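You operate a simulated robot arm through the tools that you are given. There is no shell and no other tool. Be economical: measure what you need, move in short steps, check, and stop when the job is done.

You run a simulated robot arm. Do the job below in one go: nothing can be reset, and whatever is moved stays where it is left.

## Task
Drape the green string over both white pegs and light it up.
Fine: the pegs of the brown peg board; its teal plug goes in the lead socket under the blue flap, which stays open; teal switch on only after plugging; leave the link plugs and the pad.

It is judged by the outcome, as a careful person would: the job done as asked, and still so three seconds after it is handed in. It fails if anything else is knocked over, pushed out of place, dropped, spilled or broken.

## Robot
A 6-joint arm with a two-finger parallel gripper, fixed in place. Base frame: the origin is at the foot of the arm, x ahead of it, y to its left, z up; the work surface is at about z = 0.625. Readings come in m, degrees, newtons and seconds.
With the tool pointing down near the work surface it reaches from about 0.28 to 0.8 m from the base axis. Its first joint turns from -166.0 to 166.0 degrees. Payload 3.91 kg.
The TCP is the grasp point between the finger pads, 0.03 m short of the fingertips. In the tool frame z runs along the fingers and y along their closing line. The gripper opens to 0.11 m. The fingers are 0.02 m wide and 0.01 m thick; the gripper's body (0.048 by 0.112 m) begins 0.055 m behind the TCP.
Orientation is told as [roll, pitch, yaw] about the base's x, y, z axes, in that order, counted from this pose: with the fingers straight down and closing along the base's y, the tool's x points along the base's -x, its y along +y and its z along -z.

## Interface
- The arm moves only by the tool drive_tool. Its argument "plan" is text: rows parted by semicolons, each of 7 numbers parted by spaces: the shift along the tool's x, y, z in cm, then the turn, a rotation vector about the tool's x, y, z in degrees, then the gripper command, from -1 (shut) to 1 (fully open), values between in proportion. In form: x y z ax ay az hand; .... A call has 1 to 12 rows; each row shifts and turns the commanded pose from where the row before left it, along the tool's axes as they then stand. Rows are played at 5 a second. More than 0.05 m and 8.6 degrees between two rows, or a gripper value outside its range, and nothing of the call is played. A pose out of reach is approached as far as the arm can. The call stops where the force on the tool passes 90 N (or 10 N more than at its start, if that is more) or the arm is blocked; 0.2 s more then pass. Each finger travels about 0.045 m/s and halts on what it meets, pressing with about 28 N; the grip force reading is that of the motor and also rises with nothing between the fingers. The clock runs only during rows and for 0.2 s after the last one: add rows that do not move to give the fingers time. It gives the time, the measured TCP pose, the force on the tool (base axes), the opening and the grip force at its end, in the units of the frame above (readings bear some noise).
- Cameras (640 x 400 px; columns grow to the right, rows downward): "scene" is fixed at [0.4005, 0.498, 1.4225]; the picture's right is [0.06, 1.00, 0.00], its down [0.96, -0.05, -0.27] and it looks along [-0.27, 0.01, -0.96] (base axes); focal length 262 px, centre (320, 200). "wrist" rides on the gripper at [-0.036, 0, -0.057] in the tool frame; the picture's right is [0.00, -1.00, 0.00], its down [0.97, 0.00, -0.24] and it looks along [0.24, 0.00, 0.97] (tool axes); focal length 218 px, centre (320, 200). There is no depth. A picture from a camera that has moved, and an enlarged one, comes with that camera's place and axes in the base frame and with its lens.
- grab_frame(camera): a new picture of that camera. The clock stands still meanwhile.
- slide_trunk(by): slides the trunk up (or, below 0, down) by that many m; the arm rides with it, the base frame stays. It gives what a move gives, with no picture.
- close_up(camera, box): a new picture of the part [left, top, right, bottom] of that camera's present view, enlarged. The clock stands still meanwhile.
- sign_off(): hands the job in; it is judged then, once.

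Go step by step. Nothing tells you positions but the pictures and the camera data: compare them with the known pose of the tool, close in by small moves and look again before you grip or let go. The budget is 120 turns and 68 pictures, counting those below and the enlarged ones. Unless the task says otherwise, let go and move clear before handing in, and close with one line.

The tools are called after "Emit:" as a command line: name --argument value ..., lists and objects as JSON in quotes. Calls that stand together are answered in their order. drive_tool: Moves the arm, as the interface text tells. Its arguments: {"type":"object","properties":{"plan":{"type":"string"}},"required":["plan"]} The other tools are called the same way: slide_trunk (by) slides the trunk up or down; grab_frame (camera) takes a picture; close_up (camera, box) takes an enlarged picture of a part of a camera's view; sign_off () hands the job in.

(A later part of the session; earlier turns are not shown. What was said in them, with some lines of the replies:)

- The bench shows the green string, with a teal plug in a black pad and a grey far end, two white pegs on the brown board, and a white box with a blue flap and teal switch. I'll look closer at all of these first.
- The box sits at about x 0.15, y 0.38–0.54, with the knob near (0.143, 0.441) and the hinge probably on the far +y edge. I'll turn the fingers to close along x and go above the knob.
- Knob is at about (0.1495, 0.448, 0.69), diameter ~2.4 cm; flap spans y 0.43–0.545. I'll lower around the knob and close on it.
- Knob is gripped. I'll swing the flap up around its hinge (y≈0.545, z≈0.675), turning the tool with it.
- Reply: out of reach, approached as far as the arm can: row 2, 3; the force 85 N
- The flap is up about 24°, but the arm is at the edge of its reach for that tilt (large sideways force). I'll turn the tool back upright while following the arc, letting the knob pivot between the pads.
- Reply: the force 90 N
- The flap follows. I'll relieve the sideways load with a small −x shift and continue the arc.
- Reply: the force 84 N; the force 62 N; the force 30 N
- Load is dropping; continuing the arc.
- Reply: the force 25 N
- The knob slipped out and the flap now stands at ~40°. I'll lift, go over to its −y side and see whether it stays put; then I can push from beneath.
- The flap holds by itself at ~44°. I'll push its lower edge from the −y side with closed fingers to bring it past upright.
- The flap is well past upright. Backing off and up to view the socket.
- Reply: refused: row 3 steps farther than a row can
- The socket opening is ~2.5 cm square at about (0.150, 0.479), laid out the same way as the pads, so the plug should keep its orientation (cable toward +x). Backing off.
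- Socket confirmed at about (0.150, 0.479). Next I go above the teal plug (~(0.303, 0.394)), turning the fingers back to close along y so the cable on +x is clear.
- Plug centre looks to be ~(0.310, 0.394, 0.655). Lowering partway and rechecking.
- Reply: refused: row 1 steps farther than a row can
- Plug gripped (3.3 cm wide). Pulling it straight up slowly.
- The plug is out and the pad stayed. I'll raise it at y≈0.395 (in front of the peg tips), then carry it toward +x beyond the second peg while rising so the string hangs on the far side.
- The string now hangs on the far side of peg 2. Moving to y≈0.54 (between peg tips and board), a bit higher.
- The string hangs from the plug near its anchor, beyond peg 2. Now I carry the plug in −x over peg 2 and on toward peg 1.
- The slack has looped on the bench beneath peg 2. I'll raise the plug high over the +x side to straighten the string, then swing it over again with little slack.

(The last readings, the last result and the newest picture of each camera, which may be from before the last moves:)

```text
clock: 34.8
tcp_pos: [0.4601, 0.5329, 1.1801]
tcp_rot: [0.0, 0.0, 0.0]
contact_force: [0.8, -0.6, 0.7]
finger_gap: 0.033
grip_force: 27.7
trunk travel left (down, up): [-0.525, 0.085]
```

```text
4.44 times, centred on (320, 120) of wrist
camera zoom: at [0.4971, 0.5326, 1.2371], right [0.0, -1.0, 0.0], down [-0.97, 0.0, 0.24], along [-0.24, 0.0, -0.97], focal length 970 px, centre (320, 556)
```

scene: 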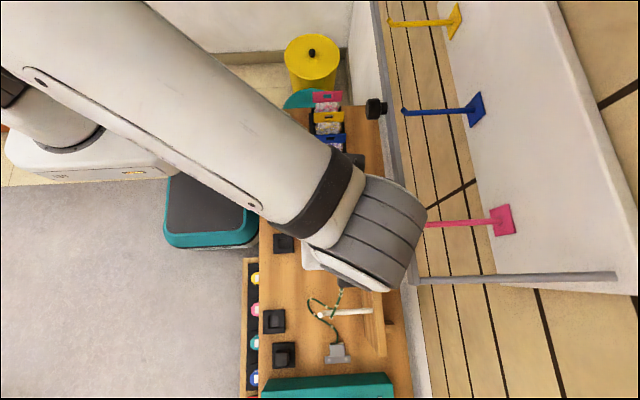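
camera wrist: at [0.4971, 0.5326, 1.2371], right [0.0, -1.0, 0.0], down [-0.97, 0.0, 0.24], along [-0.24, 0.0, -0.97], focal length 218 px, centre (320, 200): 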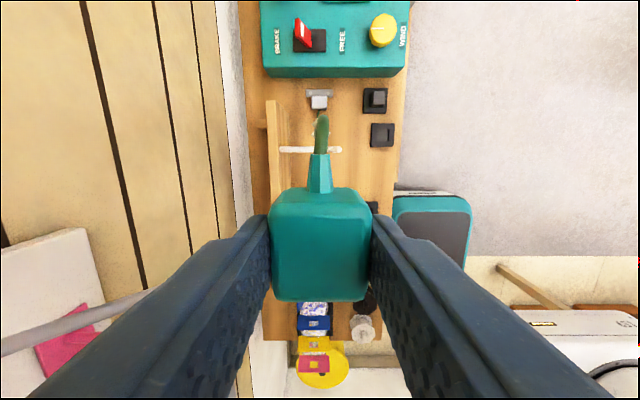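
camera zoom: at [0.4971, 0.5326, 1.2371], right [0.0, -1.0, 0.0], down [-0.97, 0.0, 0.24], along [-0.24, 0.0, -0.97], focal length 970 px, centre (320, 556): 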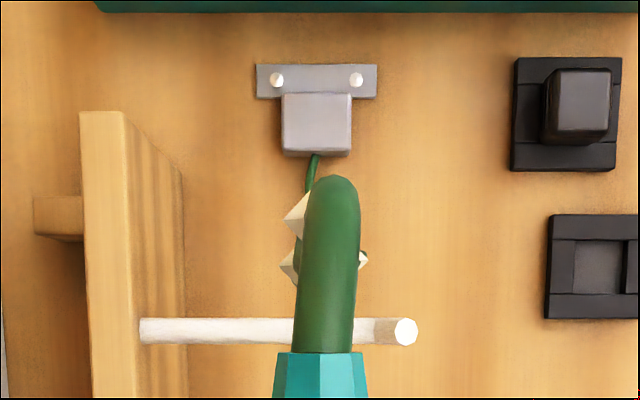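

The string is straight now. Swinging over both pegs in a wide arc with little slack.

Emit:
drive_tool --plan "3 0 1.2 0 0 0 -0.7; 3 0 1.5 0 0 0 -0.7; 3 0 1.5 0 0 0 -0.7; 3 0 1.3 0 0 0 -0.7; 3 0 1.3 0 0 0 -0.7; 3 0 1.5 0 0 0 -0.7; 3 0 2.5 0 0 0 -0.7; 3 0 2.5 0 0 0 -0.7; 2.5 0 2.5 0 0 0 -0.7; 2.5 0 3 0 0 0 -0.7; 2 -1 3 0 0 0 -0.7; 0 0 0 0 0 0 -0.7"

Emit:
grab_frame --camera "scene"

Emit:
grab_frame --camera "wrist"

```text
clock: 36.8
tcp_pos: [0.2263, 0.5375, 1.0417]
tcp_rot: [1.5, -0.6, -1.7]
contact_force: [49.9, -12.8, -0.7]
finger_gap: 0.0326
grip_force: 28.1
trunk travel left (down, up): [-0.525, 0.085]
stopped in row 9: the force on the tool passed its limit (the readings are from after the stop); the commanded pose is now the measured one
```

```text
24 pictures are left
```

scene: 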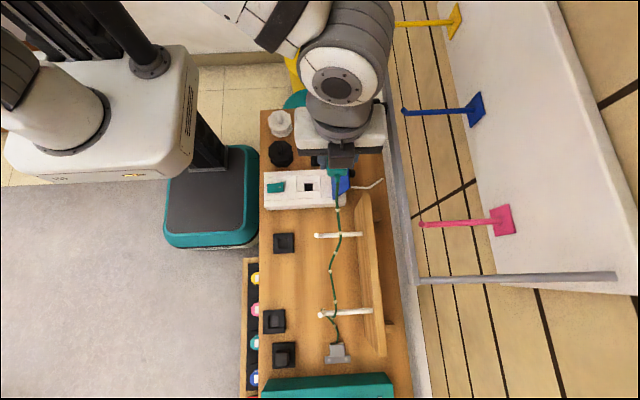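

```text
23 pictures are left
camera wrist: at [0.2623, 0.5343, 1.0981], right [-0.03, -1.0, -0.03], down [-0.97, 0.02, 0.23], along [-0.23, 0.03, -0.97], focal length 218 px, centre (320, 200)
```

wrist: 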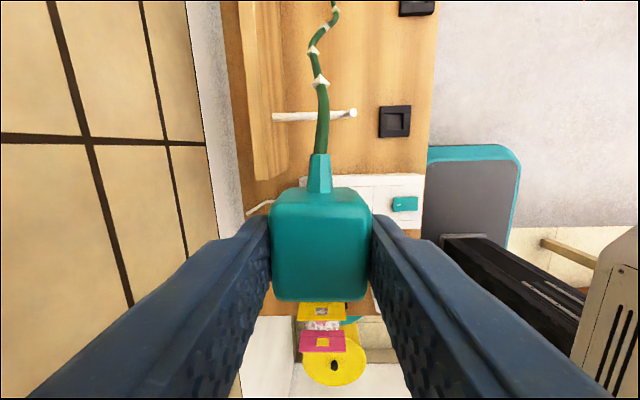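

The motion stopped on a force limit at about x 0.226. I need to see whether the string snagged or the gripper touched something.

Emit:
close_up --camera "scene" --box '[270, 90, 430, 190]'

Emit:
close_up --camera "scene" --box '[280, 190, 400, 370]'

```text
4.00 times, centred on (350, 140) of scene
camera zoom: at [0.4005, 0.498, 1.4225], right [0.06, 1.0, 0.0], down [0.96, -0.05, -0.27], along [-0.27, 0.01, -0.96], focal length 1050 px, centre (200, 440)
```

zoom: 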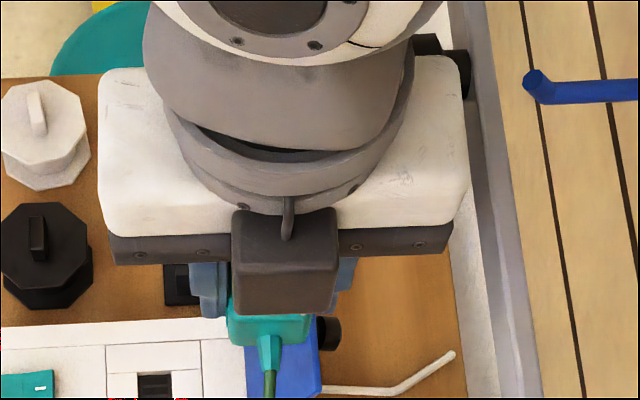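

```text
2.22 times, centred on (340, 280) of scene
camera zoom: at [0.4005, 0.498, 1.4225], right [0.06, 1.0, 0.0], down [0.96, -0.05, -0.27], along [-0.27, 0.01, -0.96], focal length 583 px, centre (276, 22)
```

zoom: 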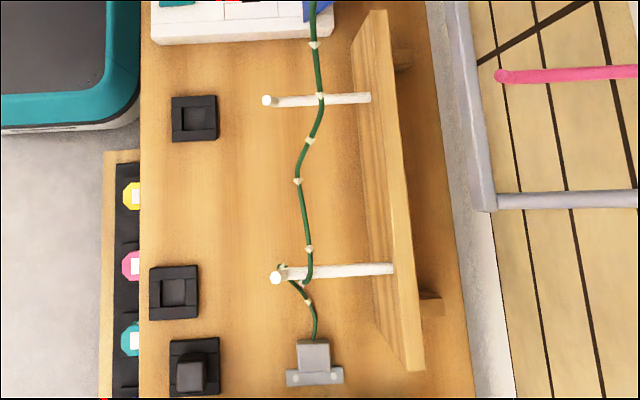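

The gripper's body brushed the black knob on the wall rail near (0.18, 0.59). I'll back off away from it, restore the orientation, and pass at lower y.

Emit:
drive_tool --plan "-1.5 -0.5 0 0 0 0 -0.7; 0 -2 0 1.5 0.6 -1.7 -0.7; 0 -2.5 0 0 0 0 -0.7; 0 0 0 0 0 0 -0.7"

Emit:
grab_frame --camera "scene"

```text
clock: 37.8
tcp_pos: [0.2303, 0.4916, 1.0387]
tcp_rot: [-0.1, 0.0, 0.7]
contact_force: [0.2, -0.1, 0.0]
finger_gap: 0.0327
grip_force: 27.9
trunk travel left (down, up): [-0.525, 0.085]
```

```text
20 pictures are left
```

scene: 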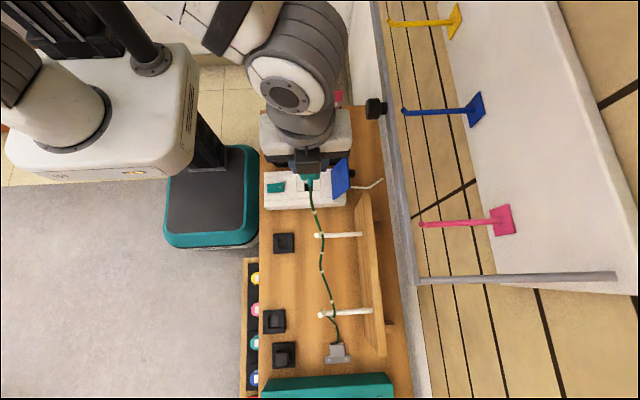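

The black knob is unmoved. I'll lower the plug just past peg 1 at y≈0.535 so that the string lays well inboard of the peg tip.

Emit:
drive_tool --plan "-1.5 0 3 0 0 0.7 -0.7; -1 1 3.5 0 0 0 -0.7; 0 1.5 3.5 0 0 0 -0.7; 0 1.8 3 0 0 0 -0.7; 0 0 2.5 0 0 0 -0.7; 0 0 0 0 0 0 -0.7"

Emit:
close_up --camera "scene" --box '[250, 160, 410, 380]'

```text
clock: 39.2
tcp_pos: [0.2593, 0.5338, 0.8897]
tcp_rot: [0.0, 0.0, -0.1]
contact_force: [0.0, 0.2, 0.3]
finger_gap: 0.0329
grip_force: 28.5
trunk travel left (down, up): [-0.525, 0.085]
```

```text
1.82 times, centred on (330, 270) of scene
camera zoom: at [0.4005, 0.498, 1.4225], right [0.06, 1.0, 0.0], down [0.96, -0.05, -0.27], along [-0.27, 0.01, -0.96], focal length 477 px, centre (302, 73)
```

zoom: 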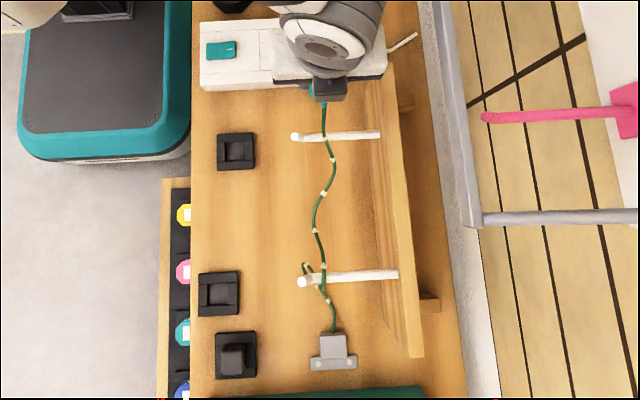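

Emit:
close_up --camera "scene" --box '[300, 285, 380, 345]'

Emit:
close_up --camera "wrist" --box '[240, 0, 400, 100]'

```text
6.67 times, centred on (340, 315) of scene
camera zoom: at [0.4005, 0.498, 1.4225], right [0.06, 1.0, 0.0], down [0.96, -0.05, -0.27], along [-0.27, 0.01, -0.96], focal length 1749 px, centre (187, -567)
```

zoom: 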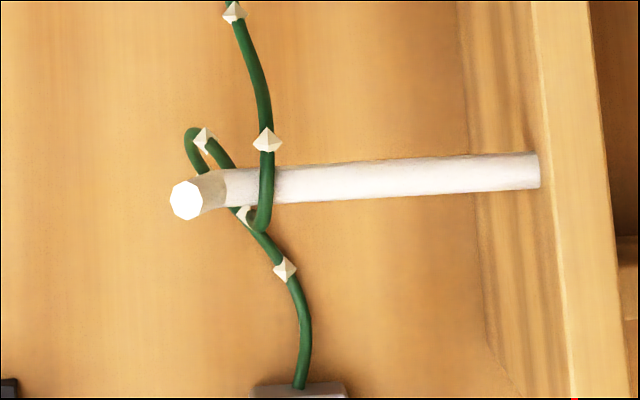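

```text
4.00 times, centred on (320, 50) of wrist
camera zoom: at [0.2936, 0.5328, 0.9455], right [0.0, -1.0, 0.0], down [-0.97, 0.0, 0.24], along [-0.24, 0.0, -0.97], focal length 873 px, centre (320, 800)
```

zoom: 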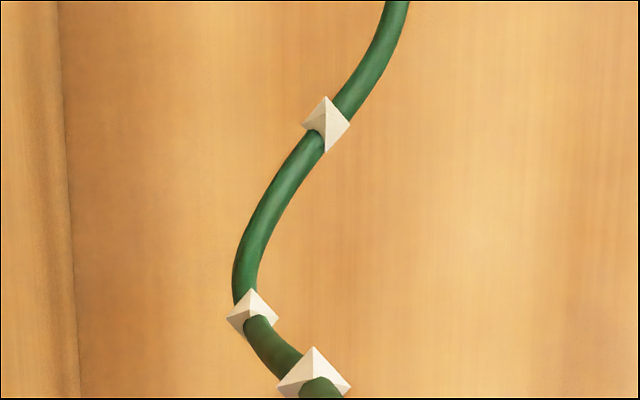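

The string lies over both pegs; the slack loop under peg 2 should be drawn up as I go on. Moving toward the socket at (0.148, 0.479), stopping above it.

Emit:
drive_tool --plan "2.5 -0.5 0 0 0 0 -0.7; 3 -1 0.5 0 0 0 -0.7; 3 -2 1.5 0 0 0 -0.7; 2.5 -2 2 0 0 0 -0.7; 0.2 0 2.5 0 0 0 -0.7; 0 0 2.5 0 0 0 -0.7; 0 0 2 0 0 0 -0.7; 0 0 0 0 0 0 -0.7"

Emit:
grab_frame --camera "wrist"

Emit:
grab_frame --camera "scene"

```text
clock: 41.0
tcp_pos: [0.1442, 0.4785, 0.7762]
tcp_rot: [0.0, -0.2, 0.0]
contact_force: [-0.3, -0.1, 0.0]
finger_gap: 0.0325
grip_force: 28.2
trunk travel left (down, up): [-0.525, 0.085]
```

```text
16 pictures are left
camera wrist: at [0.1797, 0.4774, 0.8338], right [0.0, -1.0, 0.0], down [-0.97, 0.0, 0.24], along [-0.24, 0.0, -0.97], focal length 218 px, centre (320, 200)
```

wrist: 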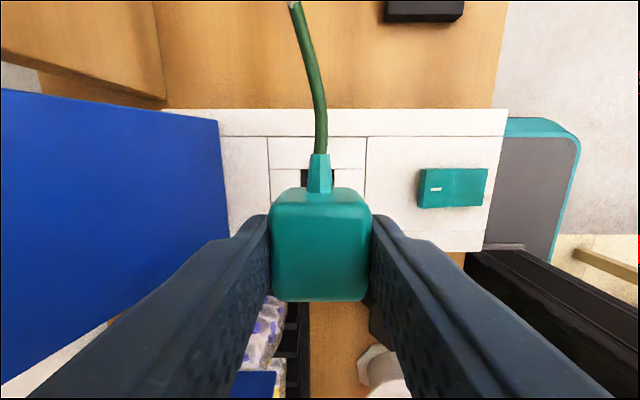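

```text
15 pictures are left
```

scene: 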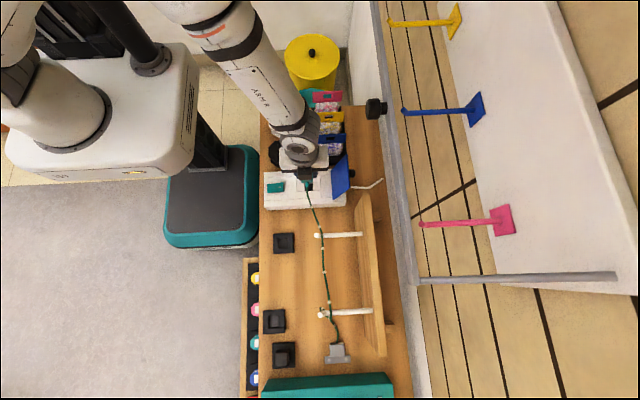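

Slightly short in x; I'll correct +3 mm, lower to ~3.5 cm above seat and check alignment closely.

Emit:
drive_tool --plan "-0.3 0.1 1.3 0 0.2 0 -0.7; 0 0 1 0 0 0 -0.7; 0 0 0 0 0 0 -0.7"

Emit:
close_up --camera "wrist" --box '[220, 120, 420, 245]'

```text
clock: 41.8
tcp_pos: [0.1468, 0.4781, 0.7532]
tcp_rot: [-0.1, 0.0, -0.1]
contact_force: [0.2, 0.6, 0.2]
finger_gap: 0.0327
grip_force: 28.4
trunk travel left (down, up): [-0.525, 0.085]
```

```text
3.20 times, centred on (320, 182) of wrist
camera zoom: at [0.1826, 0.4791, 0.8096], right [0.0, -1.0, 0.0], down [-0.97, 0.0, 0.24], along [-0.24, 0.0, -0.97], focal length 698 px, centre (320, 256)
```

zoom: 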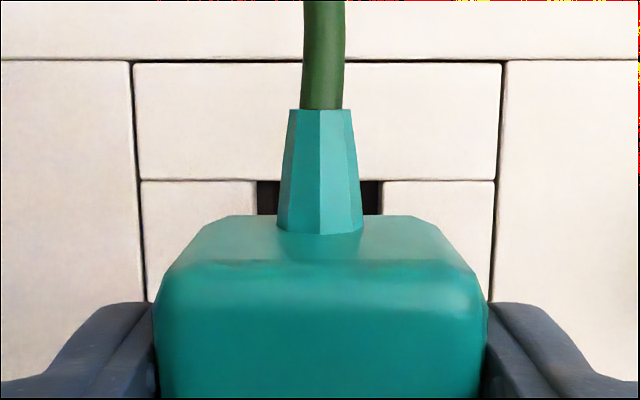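

Y is aligned, and x needs about +1 mm. Lowering gently toward the socket.

Emit:
drive_tool --plan "-0.1 0 1 0 0 0 -0.8; 0 0 0.8 0 0 0 -0.8; 0 0 0.6 0 0 0 -0.8; 0 0 0.4 0 0 0 -0.8; 0 0 0 0 0 0 -0.8"

Emit:
close_up --camera "wrist" --box '[220, 120, 420, 245]'

```text
clock: 43.0
tcp_pos: [0.1479, 0.4803, 0.7235]
tcp_rot: [0.0, 0.1, -0.1]
contact_force: [-0.6, 0.2, -0.3]
finger_gap: 0.0328
grip_force: 27.6
trunk travel left (down, up): [-0.525, 0.085]
```

```text
3.20 times, centred on (320, 182) of wrist
camera zoom: at [0.1845, 0.4801, 0.781], right [0.0, -1.0, 0.0], down [-0.97, 0.0, 0.24], along [-0.24, 0.0, -0.97], focal length 698 px, centre (320, 256)
```

zoom: 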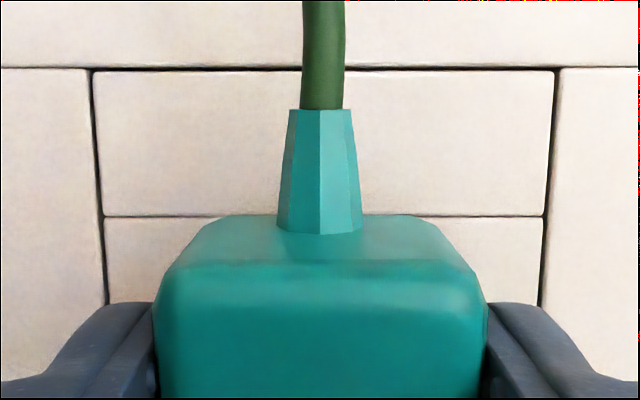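

Emit:
drive_tool --plan "0 -0.06 0.5 0 0 0 -0.8; 0 0 0.4 0 0 0 -0.8; 0 0 0.4 0 0 0 -0.8; 0 0 0 0 0 0 -0.8"

```text
clock: 44.0
tcp_pos: [0.1471, 0.4783, 0.7122]
tcp_rot: [0.0, 0.1, -0.1]
contact_force: [0.3, 0.2, -1.5]
finger_gap: 0.0327
grip_force: 28.0
trunk travel left (down, up): [-0.525, 0.085]
```

Emit:
drive_tool --plan "0 0 0.3 0 0 0 -0.8; 0 0 0.3 0 0 0 -0.8; 0 0 0 0 0 0 -0.8"

Emit:
close_up --camera "wrist" --box '[220, 120, 420, 245]'

```text
clock: 44.8
tcp_pos: [0.1484, 0.4797, 0.71]
tcp_rot: [0.5, 0.0, -0.2]
contact_force: [9.3, 0.1, 47.7]
finger_gap: 0.0332
grip_force: 28.0
trunk travel left (down, up): [-0.525, 0.085]
```

```text
3.20 times, centred on (320, 182) of wrist
camera zoom: at [0.1841, 0.4789, 0.7655], right [0.0, -1.0, -0.01], down [-0.97, 0.0, 0.24], along [-0.24, 0.01, -0.97], focal length 698 px, centre (320, 256)
```

zoom: 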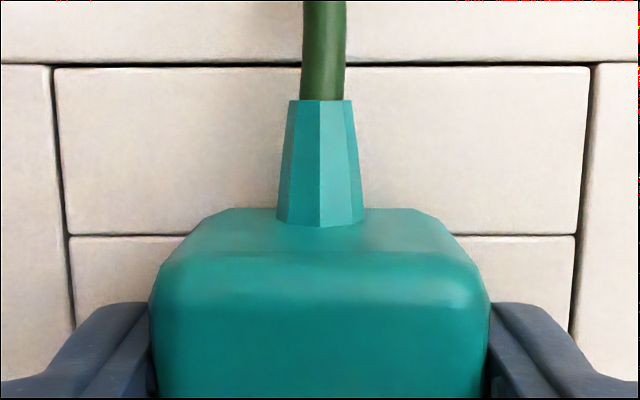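

There's contact at z≈0.709 with 48 N. I need to see whether that is the plug seated or its lip on the rim.

Emit:
close_up --camera "scene" --box '[270, 160, 350, 210]'

```text
8.00 times, centred on (310, 185) of scene
camera zoom: at [0.4005, 0.498, 1.4225], right [0.06, 1.0, 0.0], down [0.96, -0.05, -0.27], along [-0.27, 0.01, -0.96], focal length 2099 px, centre (400, 320)
```

zoom: 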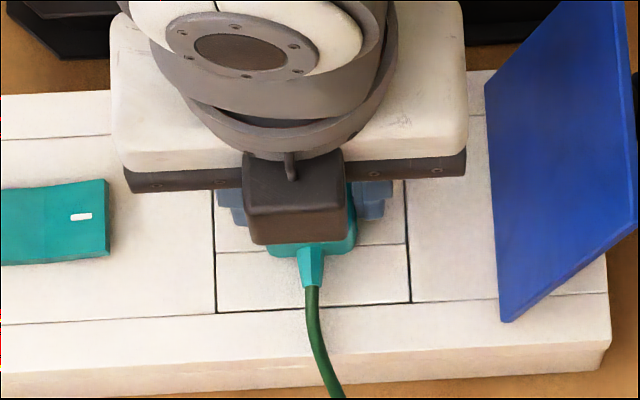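

The reaction pushes toward +x and the plug's +x edge seems 2–3 mm short, so it's likely on the −x rim. I'll ease the pressure and creep +x while feeling for it to drop in.

Emit:
drive_tool --plan "0 0 -0.2 0 0 0 -0.8; -0.1 0 0 0 0 0 -0.8; -0.1 0 0 0 0 0 -0.8; 0 0 0 0 0 0 -0.8"

```text
clock: 45.8
tcp_pos: [0.1475, 0.4791, 0.7093]
tcp_rot: [0.1, -0.1, 0.0]
contact_force: [-7.5, 10.3, 35.7]
finger_gap: 0.0331
grip_force: 28.2
trunk travel left (down, up): [-0.525, 0.085]
```

Working back from the pad geometry (pad surface 0.631, plug seated at TCP 0.671; box surface 0.669), the seated height is 0.709. That matches, and the plug resists sideways motion, so it is seated. I'll release it and rise.

Emit:
drive_tool --plan "0.1 0 0 0 0 0 -0.7; 0 0 0 0 0 0 -0.3; 0 0 0 0 0 0 0; 0 0 0 0 0 0 0; 0 0 -2 0 0 0 0; 0 0 -4 0 0 0 0; 0 0 -4 0 0 0 0; 0 0 0 0 0 0 0"

Emit:
close_up --camera "wrist" --box '[200, 60, 440, 210]'

Emit:
close_up --camera "scene" --box '[260, 160, 400, 370]'

```text
clock: 47.6
tcp_pos: [0.1499, 0.4794, 0.8064]
tcp_rot: [0.0, 0.2, -0.1]
contact_force: [0.2, 0.2, 0.2]
finger_gap: 0.055
grip_force: 0.0
trunk travel left (down, up): [-0.525, 0.085]
```

```text
2.67 times, centred on (320, 135) of wrist
camera zoom: at [0.1861, 0.4789, 0.8639], right [0.0, -1.0, 0.0], down [-0.97, 0.0, 0.24], along [-0.24, 0.0, -0.97], focal length 582 px, centre (320, 373)
```

zoom: 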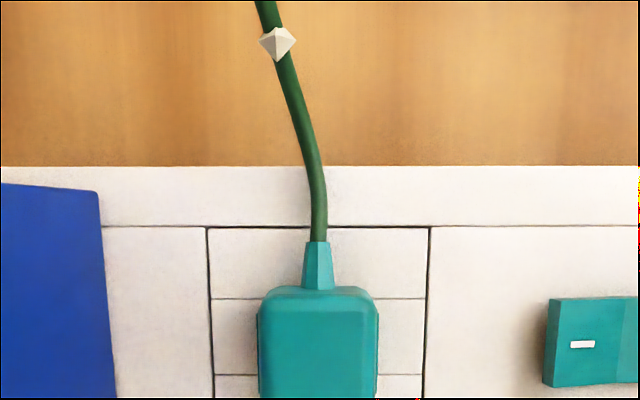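

```text
1.90 times, centred on (330, 265) of scene
camera zoom: at [0.4005, 0.498, 1.4225], right [0.06, 1.0, 0.0], down [0.96, -0.05, -0.27], along [-0.27, 0.01, -0.96], focal length 500 px, centre (301, 76)
```

zoom: 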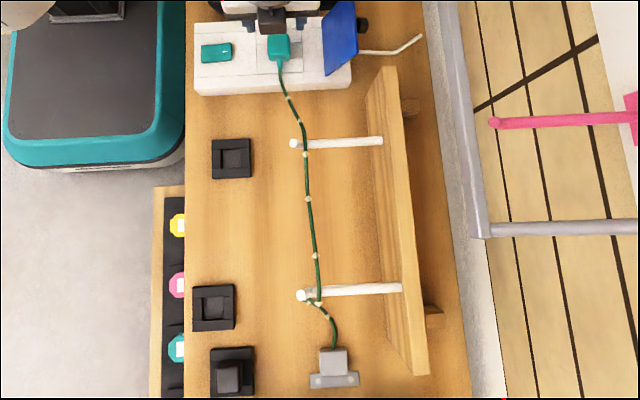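

The plug stays in and is upright. Checking the string on both pegs closely.

Emit:
close_up --camera "scene" --box '[300, 215, 370, 259]'

Emit:
close_up --camera "scene" --box '[300, 295, 370, 339]'

```text
9.09 times, centred on (335, 237) of scene
camera zoom: at [0.4005, 0.498, 1.4225], right [0.06, 1.0, 0.0], down [0.96, -0.05, -0.27], along [-0.27, 0.01, -0.96], focal length 2386 px, centre (184, -136)
```

zoom: 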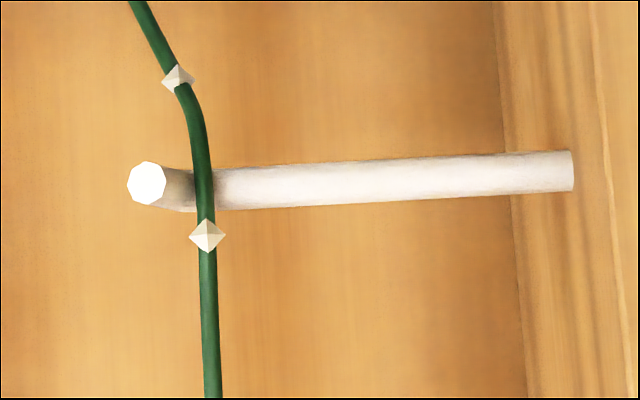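

```text
9.09 times, centred on (335, 317) of scene
camera zoom: at [0.4005, 0.498, 1.4225], right [0.06, 1.0, 0.0], down [0.96, -0.05, -0.27], along [-0.27, 0.01, -0.96], focal length 2386 px, centre (184, -864)
```

zoom: 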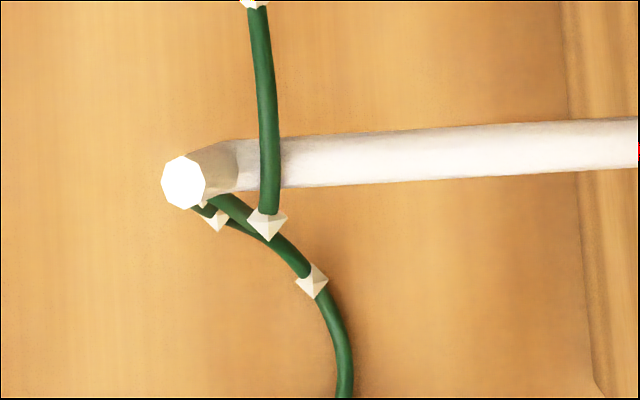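

Both pegs hold the string inside their upturned tips. Now to the teal rocker switch: moving beside it with closed fingers to look.

Emit:
drive_tool --plan "0 0 -2 0 0 0 -1; 0 -4 0 0 0 0 -1; 0 -4 0 0 0 0 -1; 0 -1.7 0 0 0 0 -1; 0 0 0 0 0 0 -1"

Emit:
close_up --camera "wrist" --box '[240, 120, 400, 220]'

```text
clock: 48.8
tcp_pos: [0.1501, 0.3786, 0.8296]
tcp_rot: [0.0, 0.1, -0.1]
contact_force: [0.8, 0.2, -0.1]
finger_gap: 0.0
grip_force: 28.4
trunk travel left (down, up): [-0.525, 0.085]
```

```text
4.00 times, centred on (320, 170) of wrist
camera zoom: at [0.1869, 0.3791, 0.8867], right [0.0, -1.0, 0.0], down [-0.97, 0.0, 0.24], along [-0.24, 0.0, -0.97], focal length 873 px, centre (320, 320)
```

zoom: 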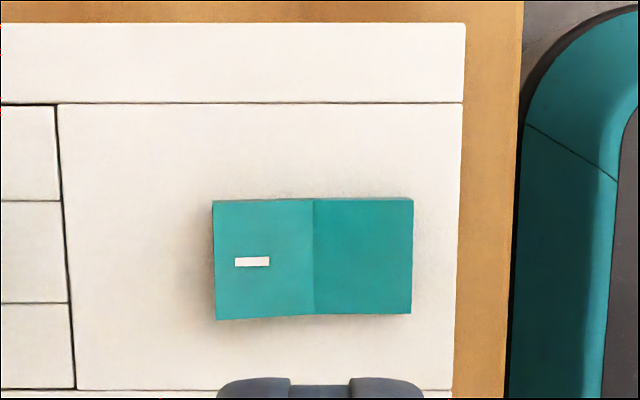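

The marked (+y) half of the rocker is raised, so that's the "on" side to press, at about (0.152, 0.396). Lowering and pressing in small steps.

Emit:
drive_tool --plan "-0.2 1.7 4 0 0 0 -1; 0 0 4 0 0 0 -1; 0 0 2.4 0 0 0 -1; 0 0 0.5 0 0 0 -1; 0 0 0.4 0 0 0 -1; 0 0 0 0 0 0 -1"

```text
clock: 50.2
tcp_pos: [0.1501, 0.3995, 0.7146]
tcp_rot: [0.0, 0.1, -0.2]
contact_force: [-0.8, 0.3, 0.2]
finger_gap: 0.0
grip_force: 28.9
trunk travel left (down, up): [-0.525, 0.085]
```

Emit:
drive_tool --plan "0 -0.2 0.3 0 0 0 -1; 0 0 0.3 0 0 0 -1; 0 0 0.2 0 0 0 -1; 0 0 0 0 0 0 -1"

Emit:
close_up --camera "scene" --box '[250, 160, 360, 330]'

```text
clock: 51.2
tcp_pos: [0.1493, 0.3961, 0.7081]
tcp_rot: [0.0, 0.0, -0.2]
contact_force: [4.2, -3.3, 10.9]
finger_gap: 0.0
grip_force: 27.7
trunk travel left (down, up): [-0.525, 0.085]
```

```text
2.35 times, centred on (305, 245) of scene
camera zoom: at [0.4005, 0.498, 1.4225], right [0.06, 1.0, 0.0], down [0.96, -0.05, -0.27], along [-0.27, 0.01, -0.96], focal length 617 px, centre (355, 94)
```

zoom: 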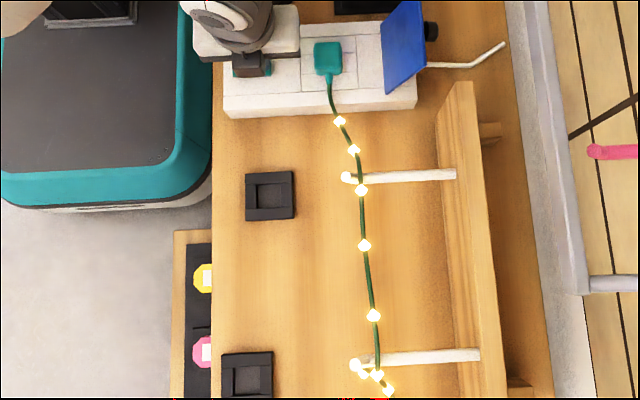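

The beads are lit. Lifting the arm clear and checking everything stays so.

Emit:
drive_tool --plan "0 0 -2 0 0 0 -1; 0 0 -4 0 0 0 -1; 0 0 -5 0 0 0 -1; 0 -4 -3 0 0 0 -1; 0 -4 -3 0 0 0 -1; 0 0 -4 0 0 0 -1; 0 0 0 0 0 0 -1; 0 0 0 0 0 0 -1; 0 0 0 0 0 0 -1; 0 0 0 0 0 0 -1; 0 0 0 0 0 0 -1; 0 0 0 0 0 0 -1"

Emit:
close_up --camera "scene" --box '[240, 130, 400, 370]'

Emit:
close_up --camera "scene" --box '[300, 220, 370, 340]'

```text
clock: 53.8
tcp_pos: [0.1528, 0.3179, 0.9201]
tcp_rot: [0.0, 0.1, -0.1]
contact_force: [-0.6, 0.4, -0.2]
finger_gap: 0.0
grip_force: 27.6
trunk travel left (down, up): [-0.525, 0.085]
```

```text
1.67 times, centred on (320, 250) of scene
camera zoom: at [0.4005, 0.498, 1.4225], right [0.06, 1.0, 0.0], down [0.96, -0.05, -0.27], along [-0.27, 0.01, -0.96], focal length 437 px, centre (320, 117)
```

zoom: 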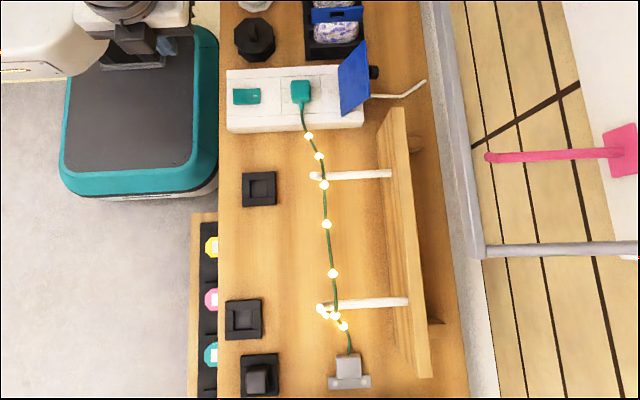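

```text
3.33 times, centred on (335, 280) of scene
camera zoom: at [0.4005, 0.498, 1.4225], right [0.06, 1.0, 0.0], down [0.96, -0.05, -0.27], along [-0.27, 0.01, -0.96], focal length 875 px, centre (270, -67)
```

zoom: 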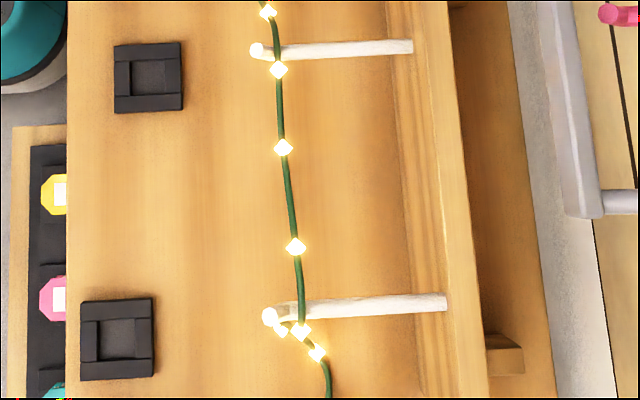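

The string is draped over both pegs and lit, the plug is in its socket, the flap stands open, and the arm is clear. Handing in.

Emit:
sign_off

```text
The job is handed in.
```

The green string hangs over both white pegs and is lit. Its teal plug is in the lead socket, the blue flap is standing open, and I switched it on only after plugging in. On the way over, the gripper brushed the black knob on the wall rail hard enough to stop the arm, but the knob looked unmoved in the next picture.
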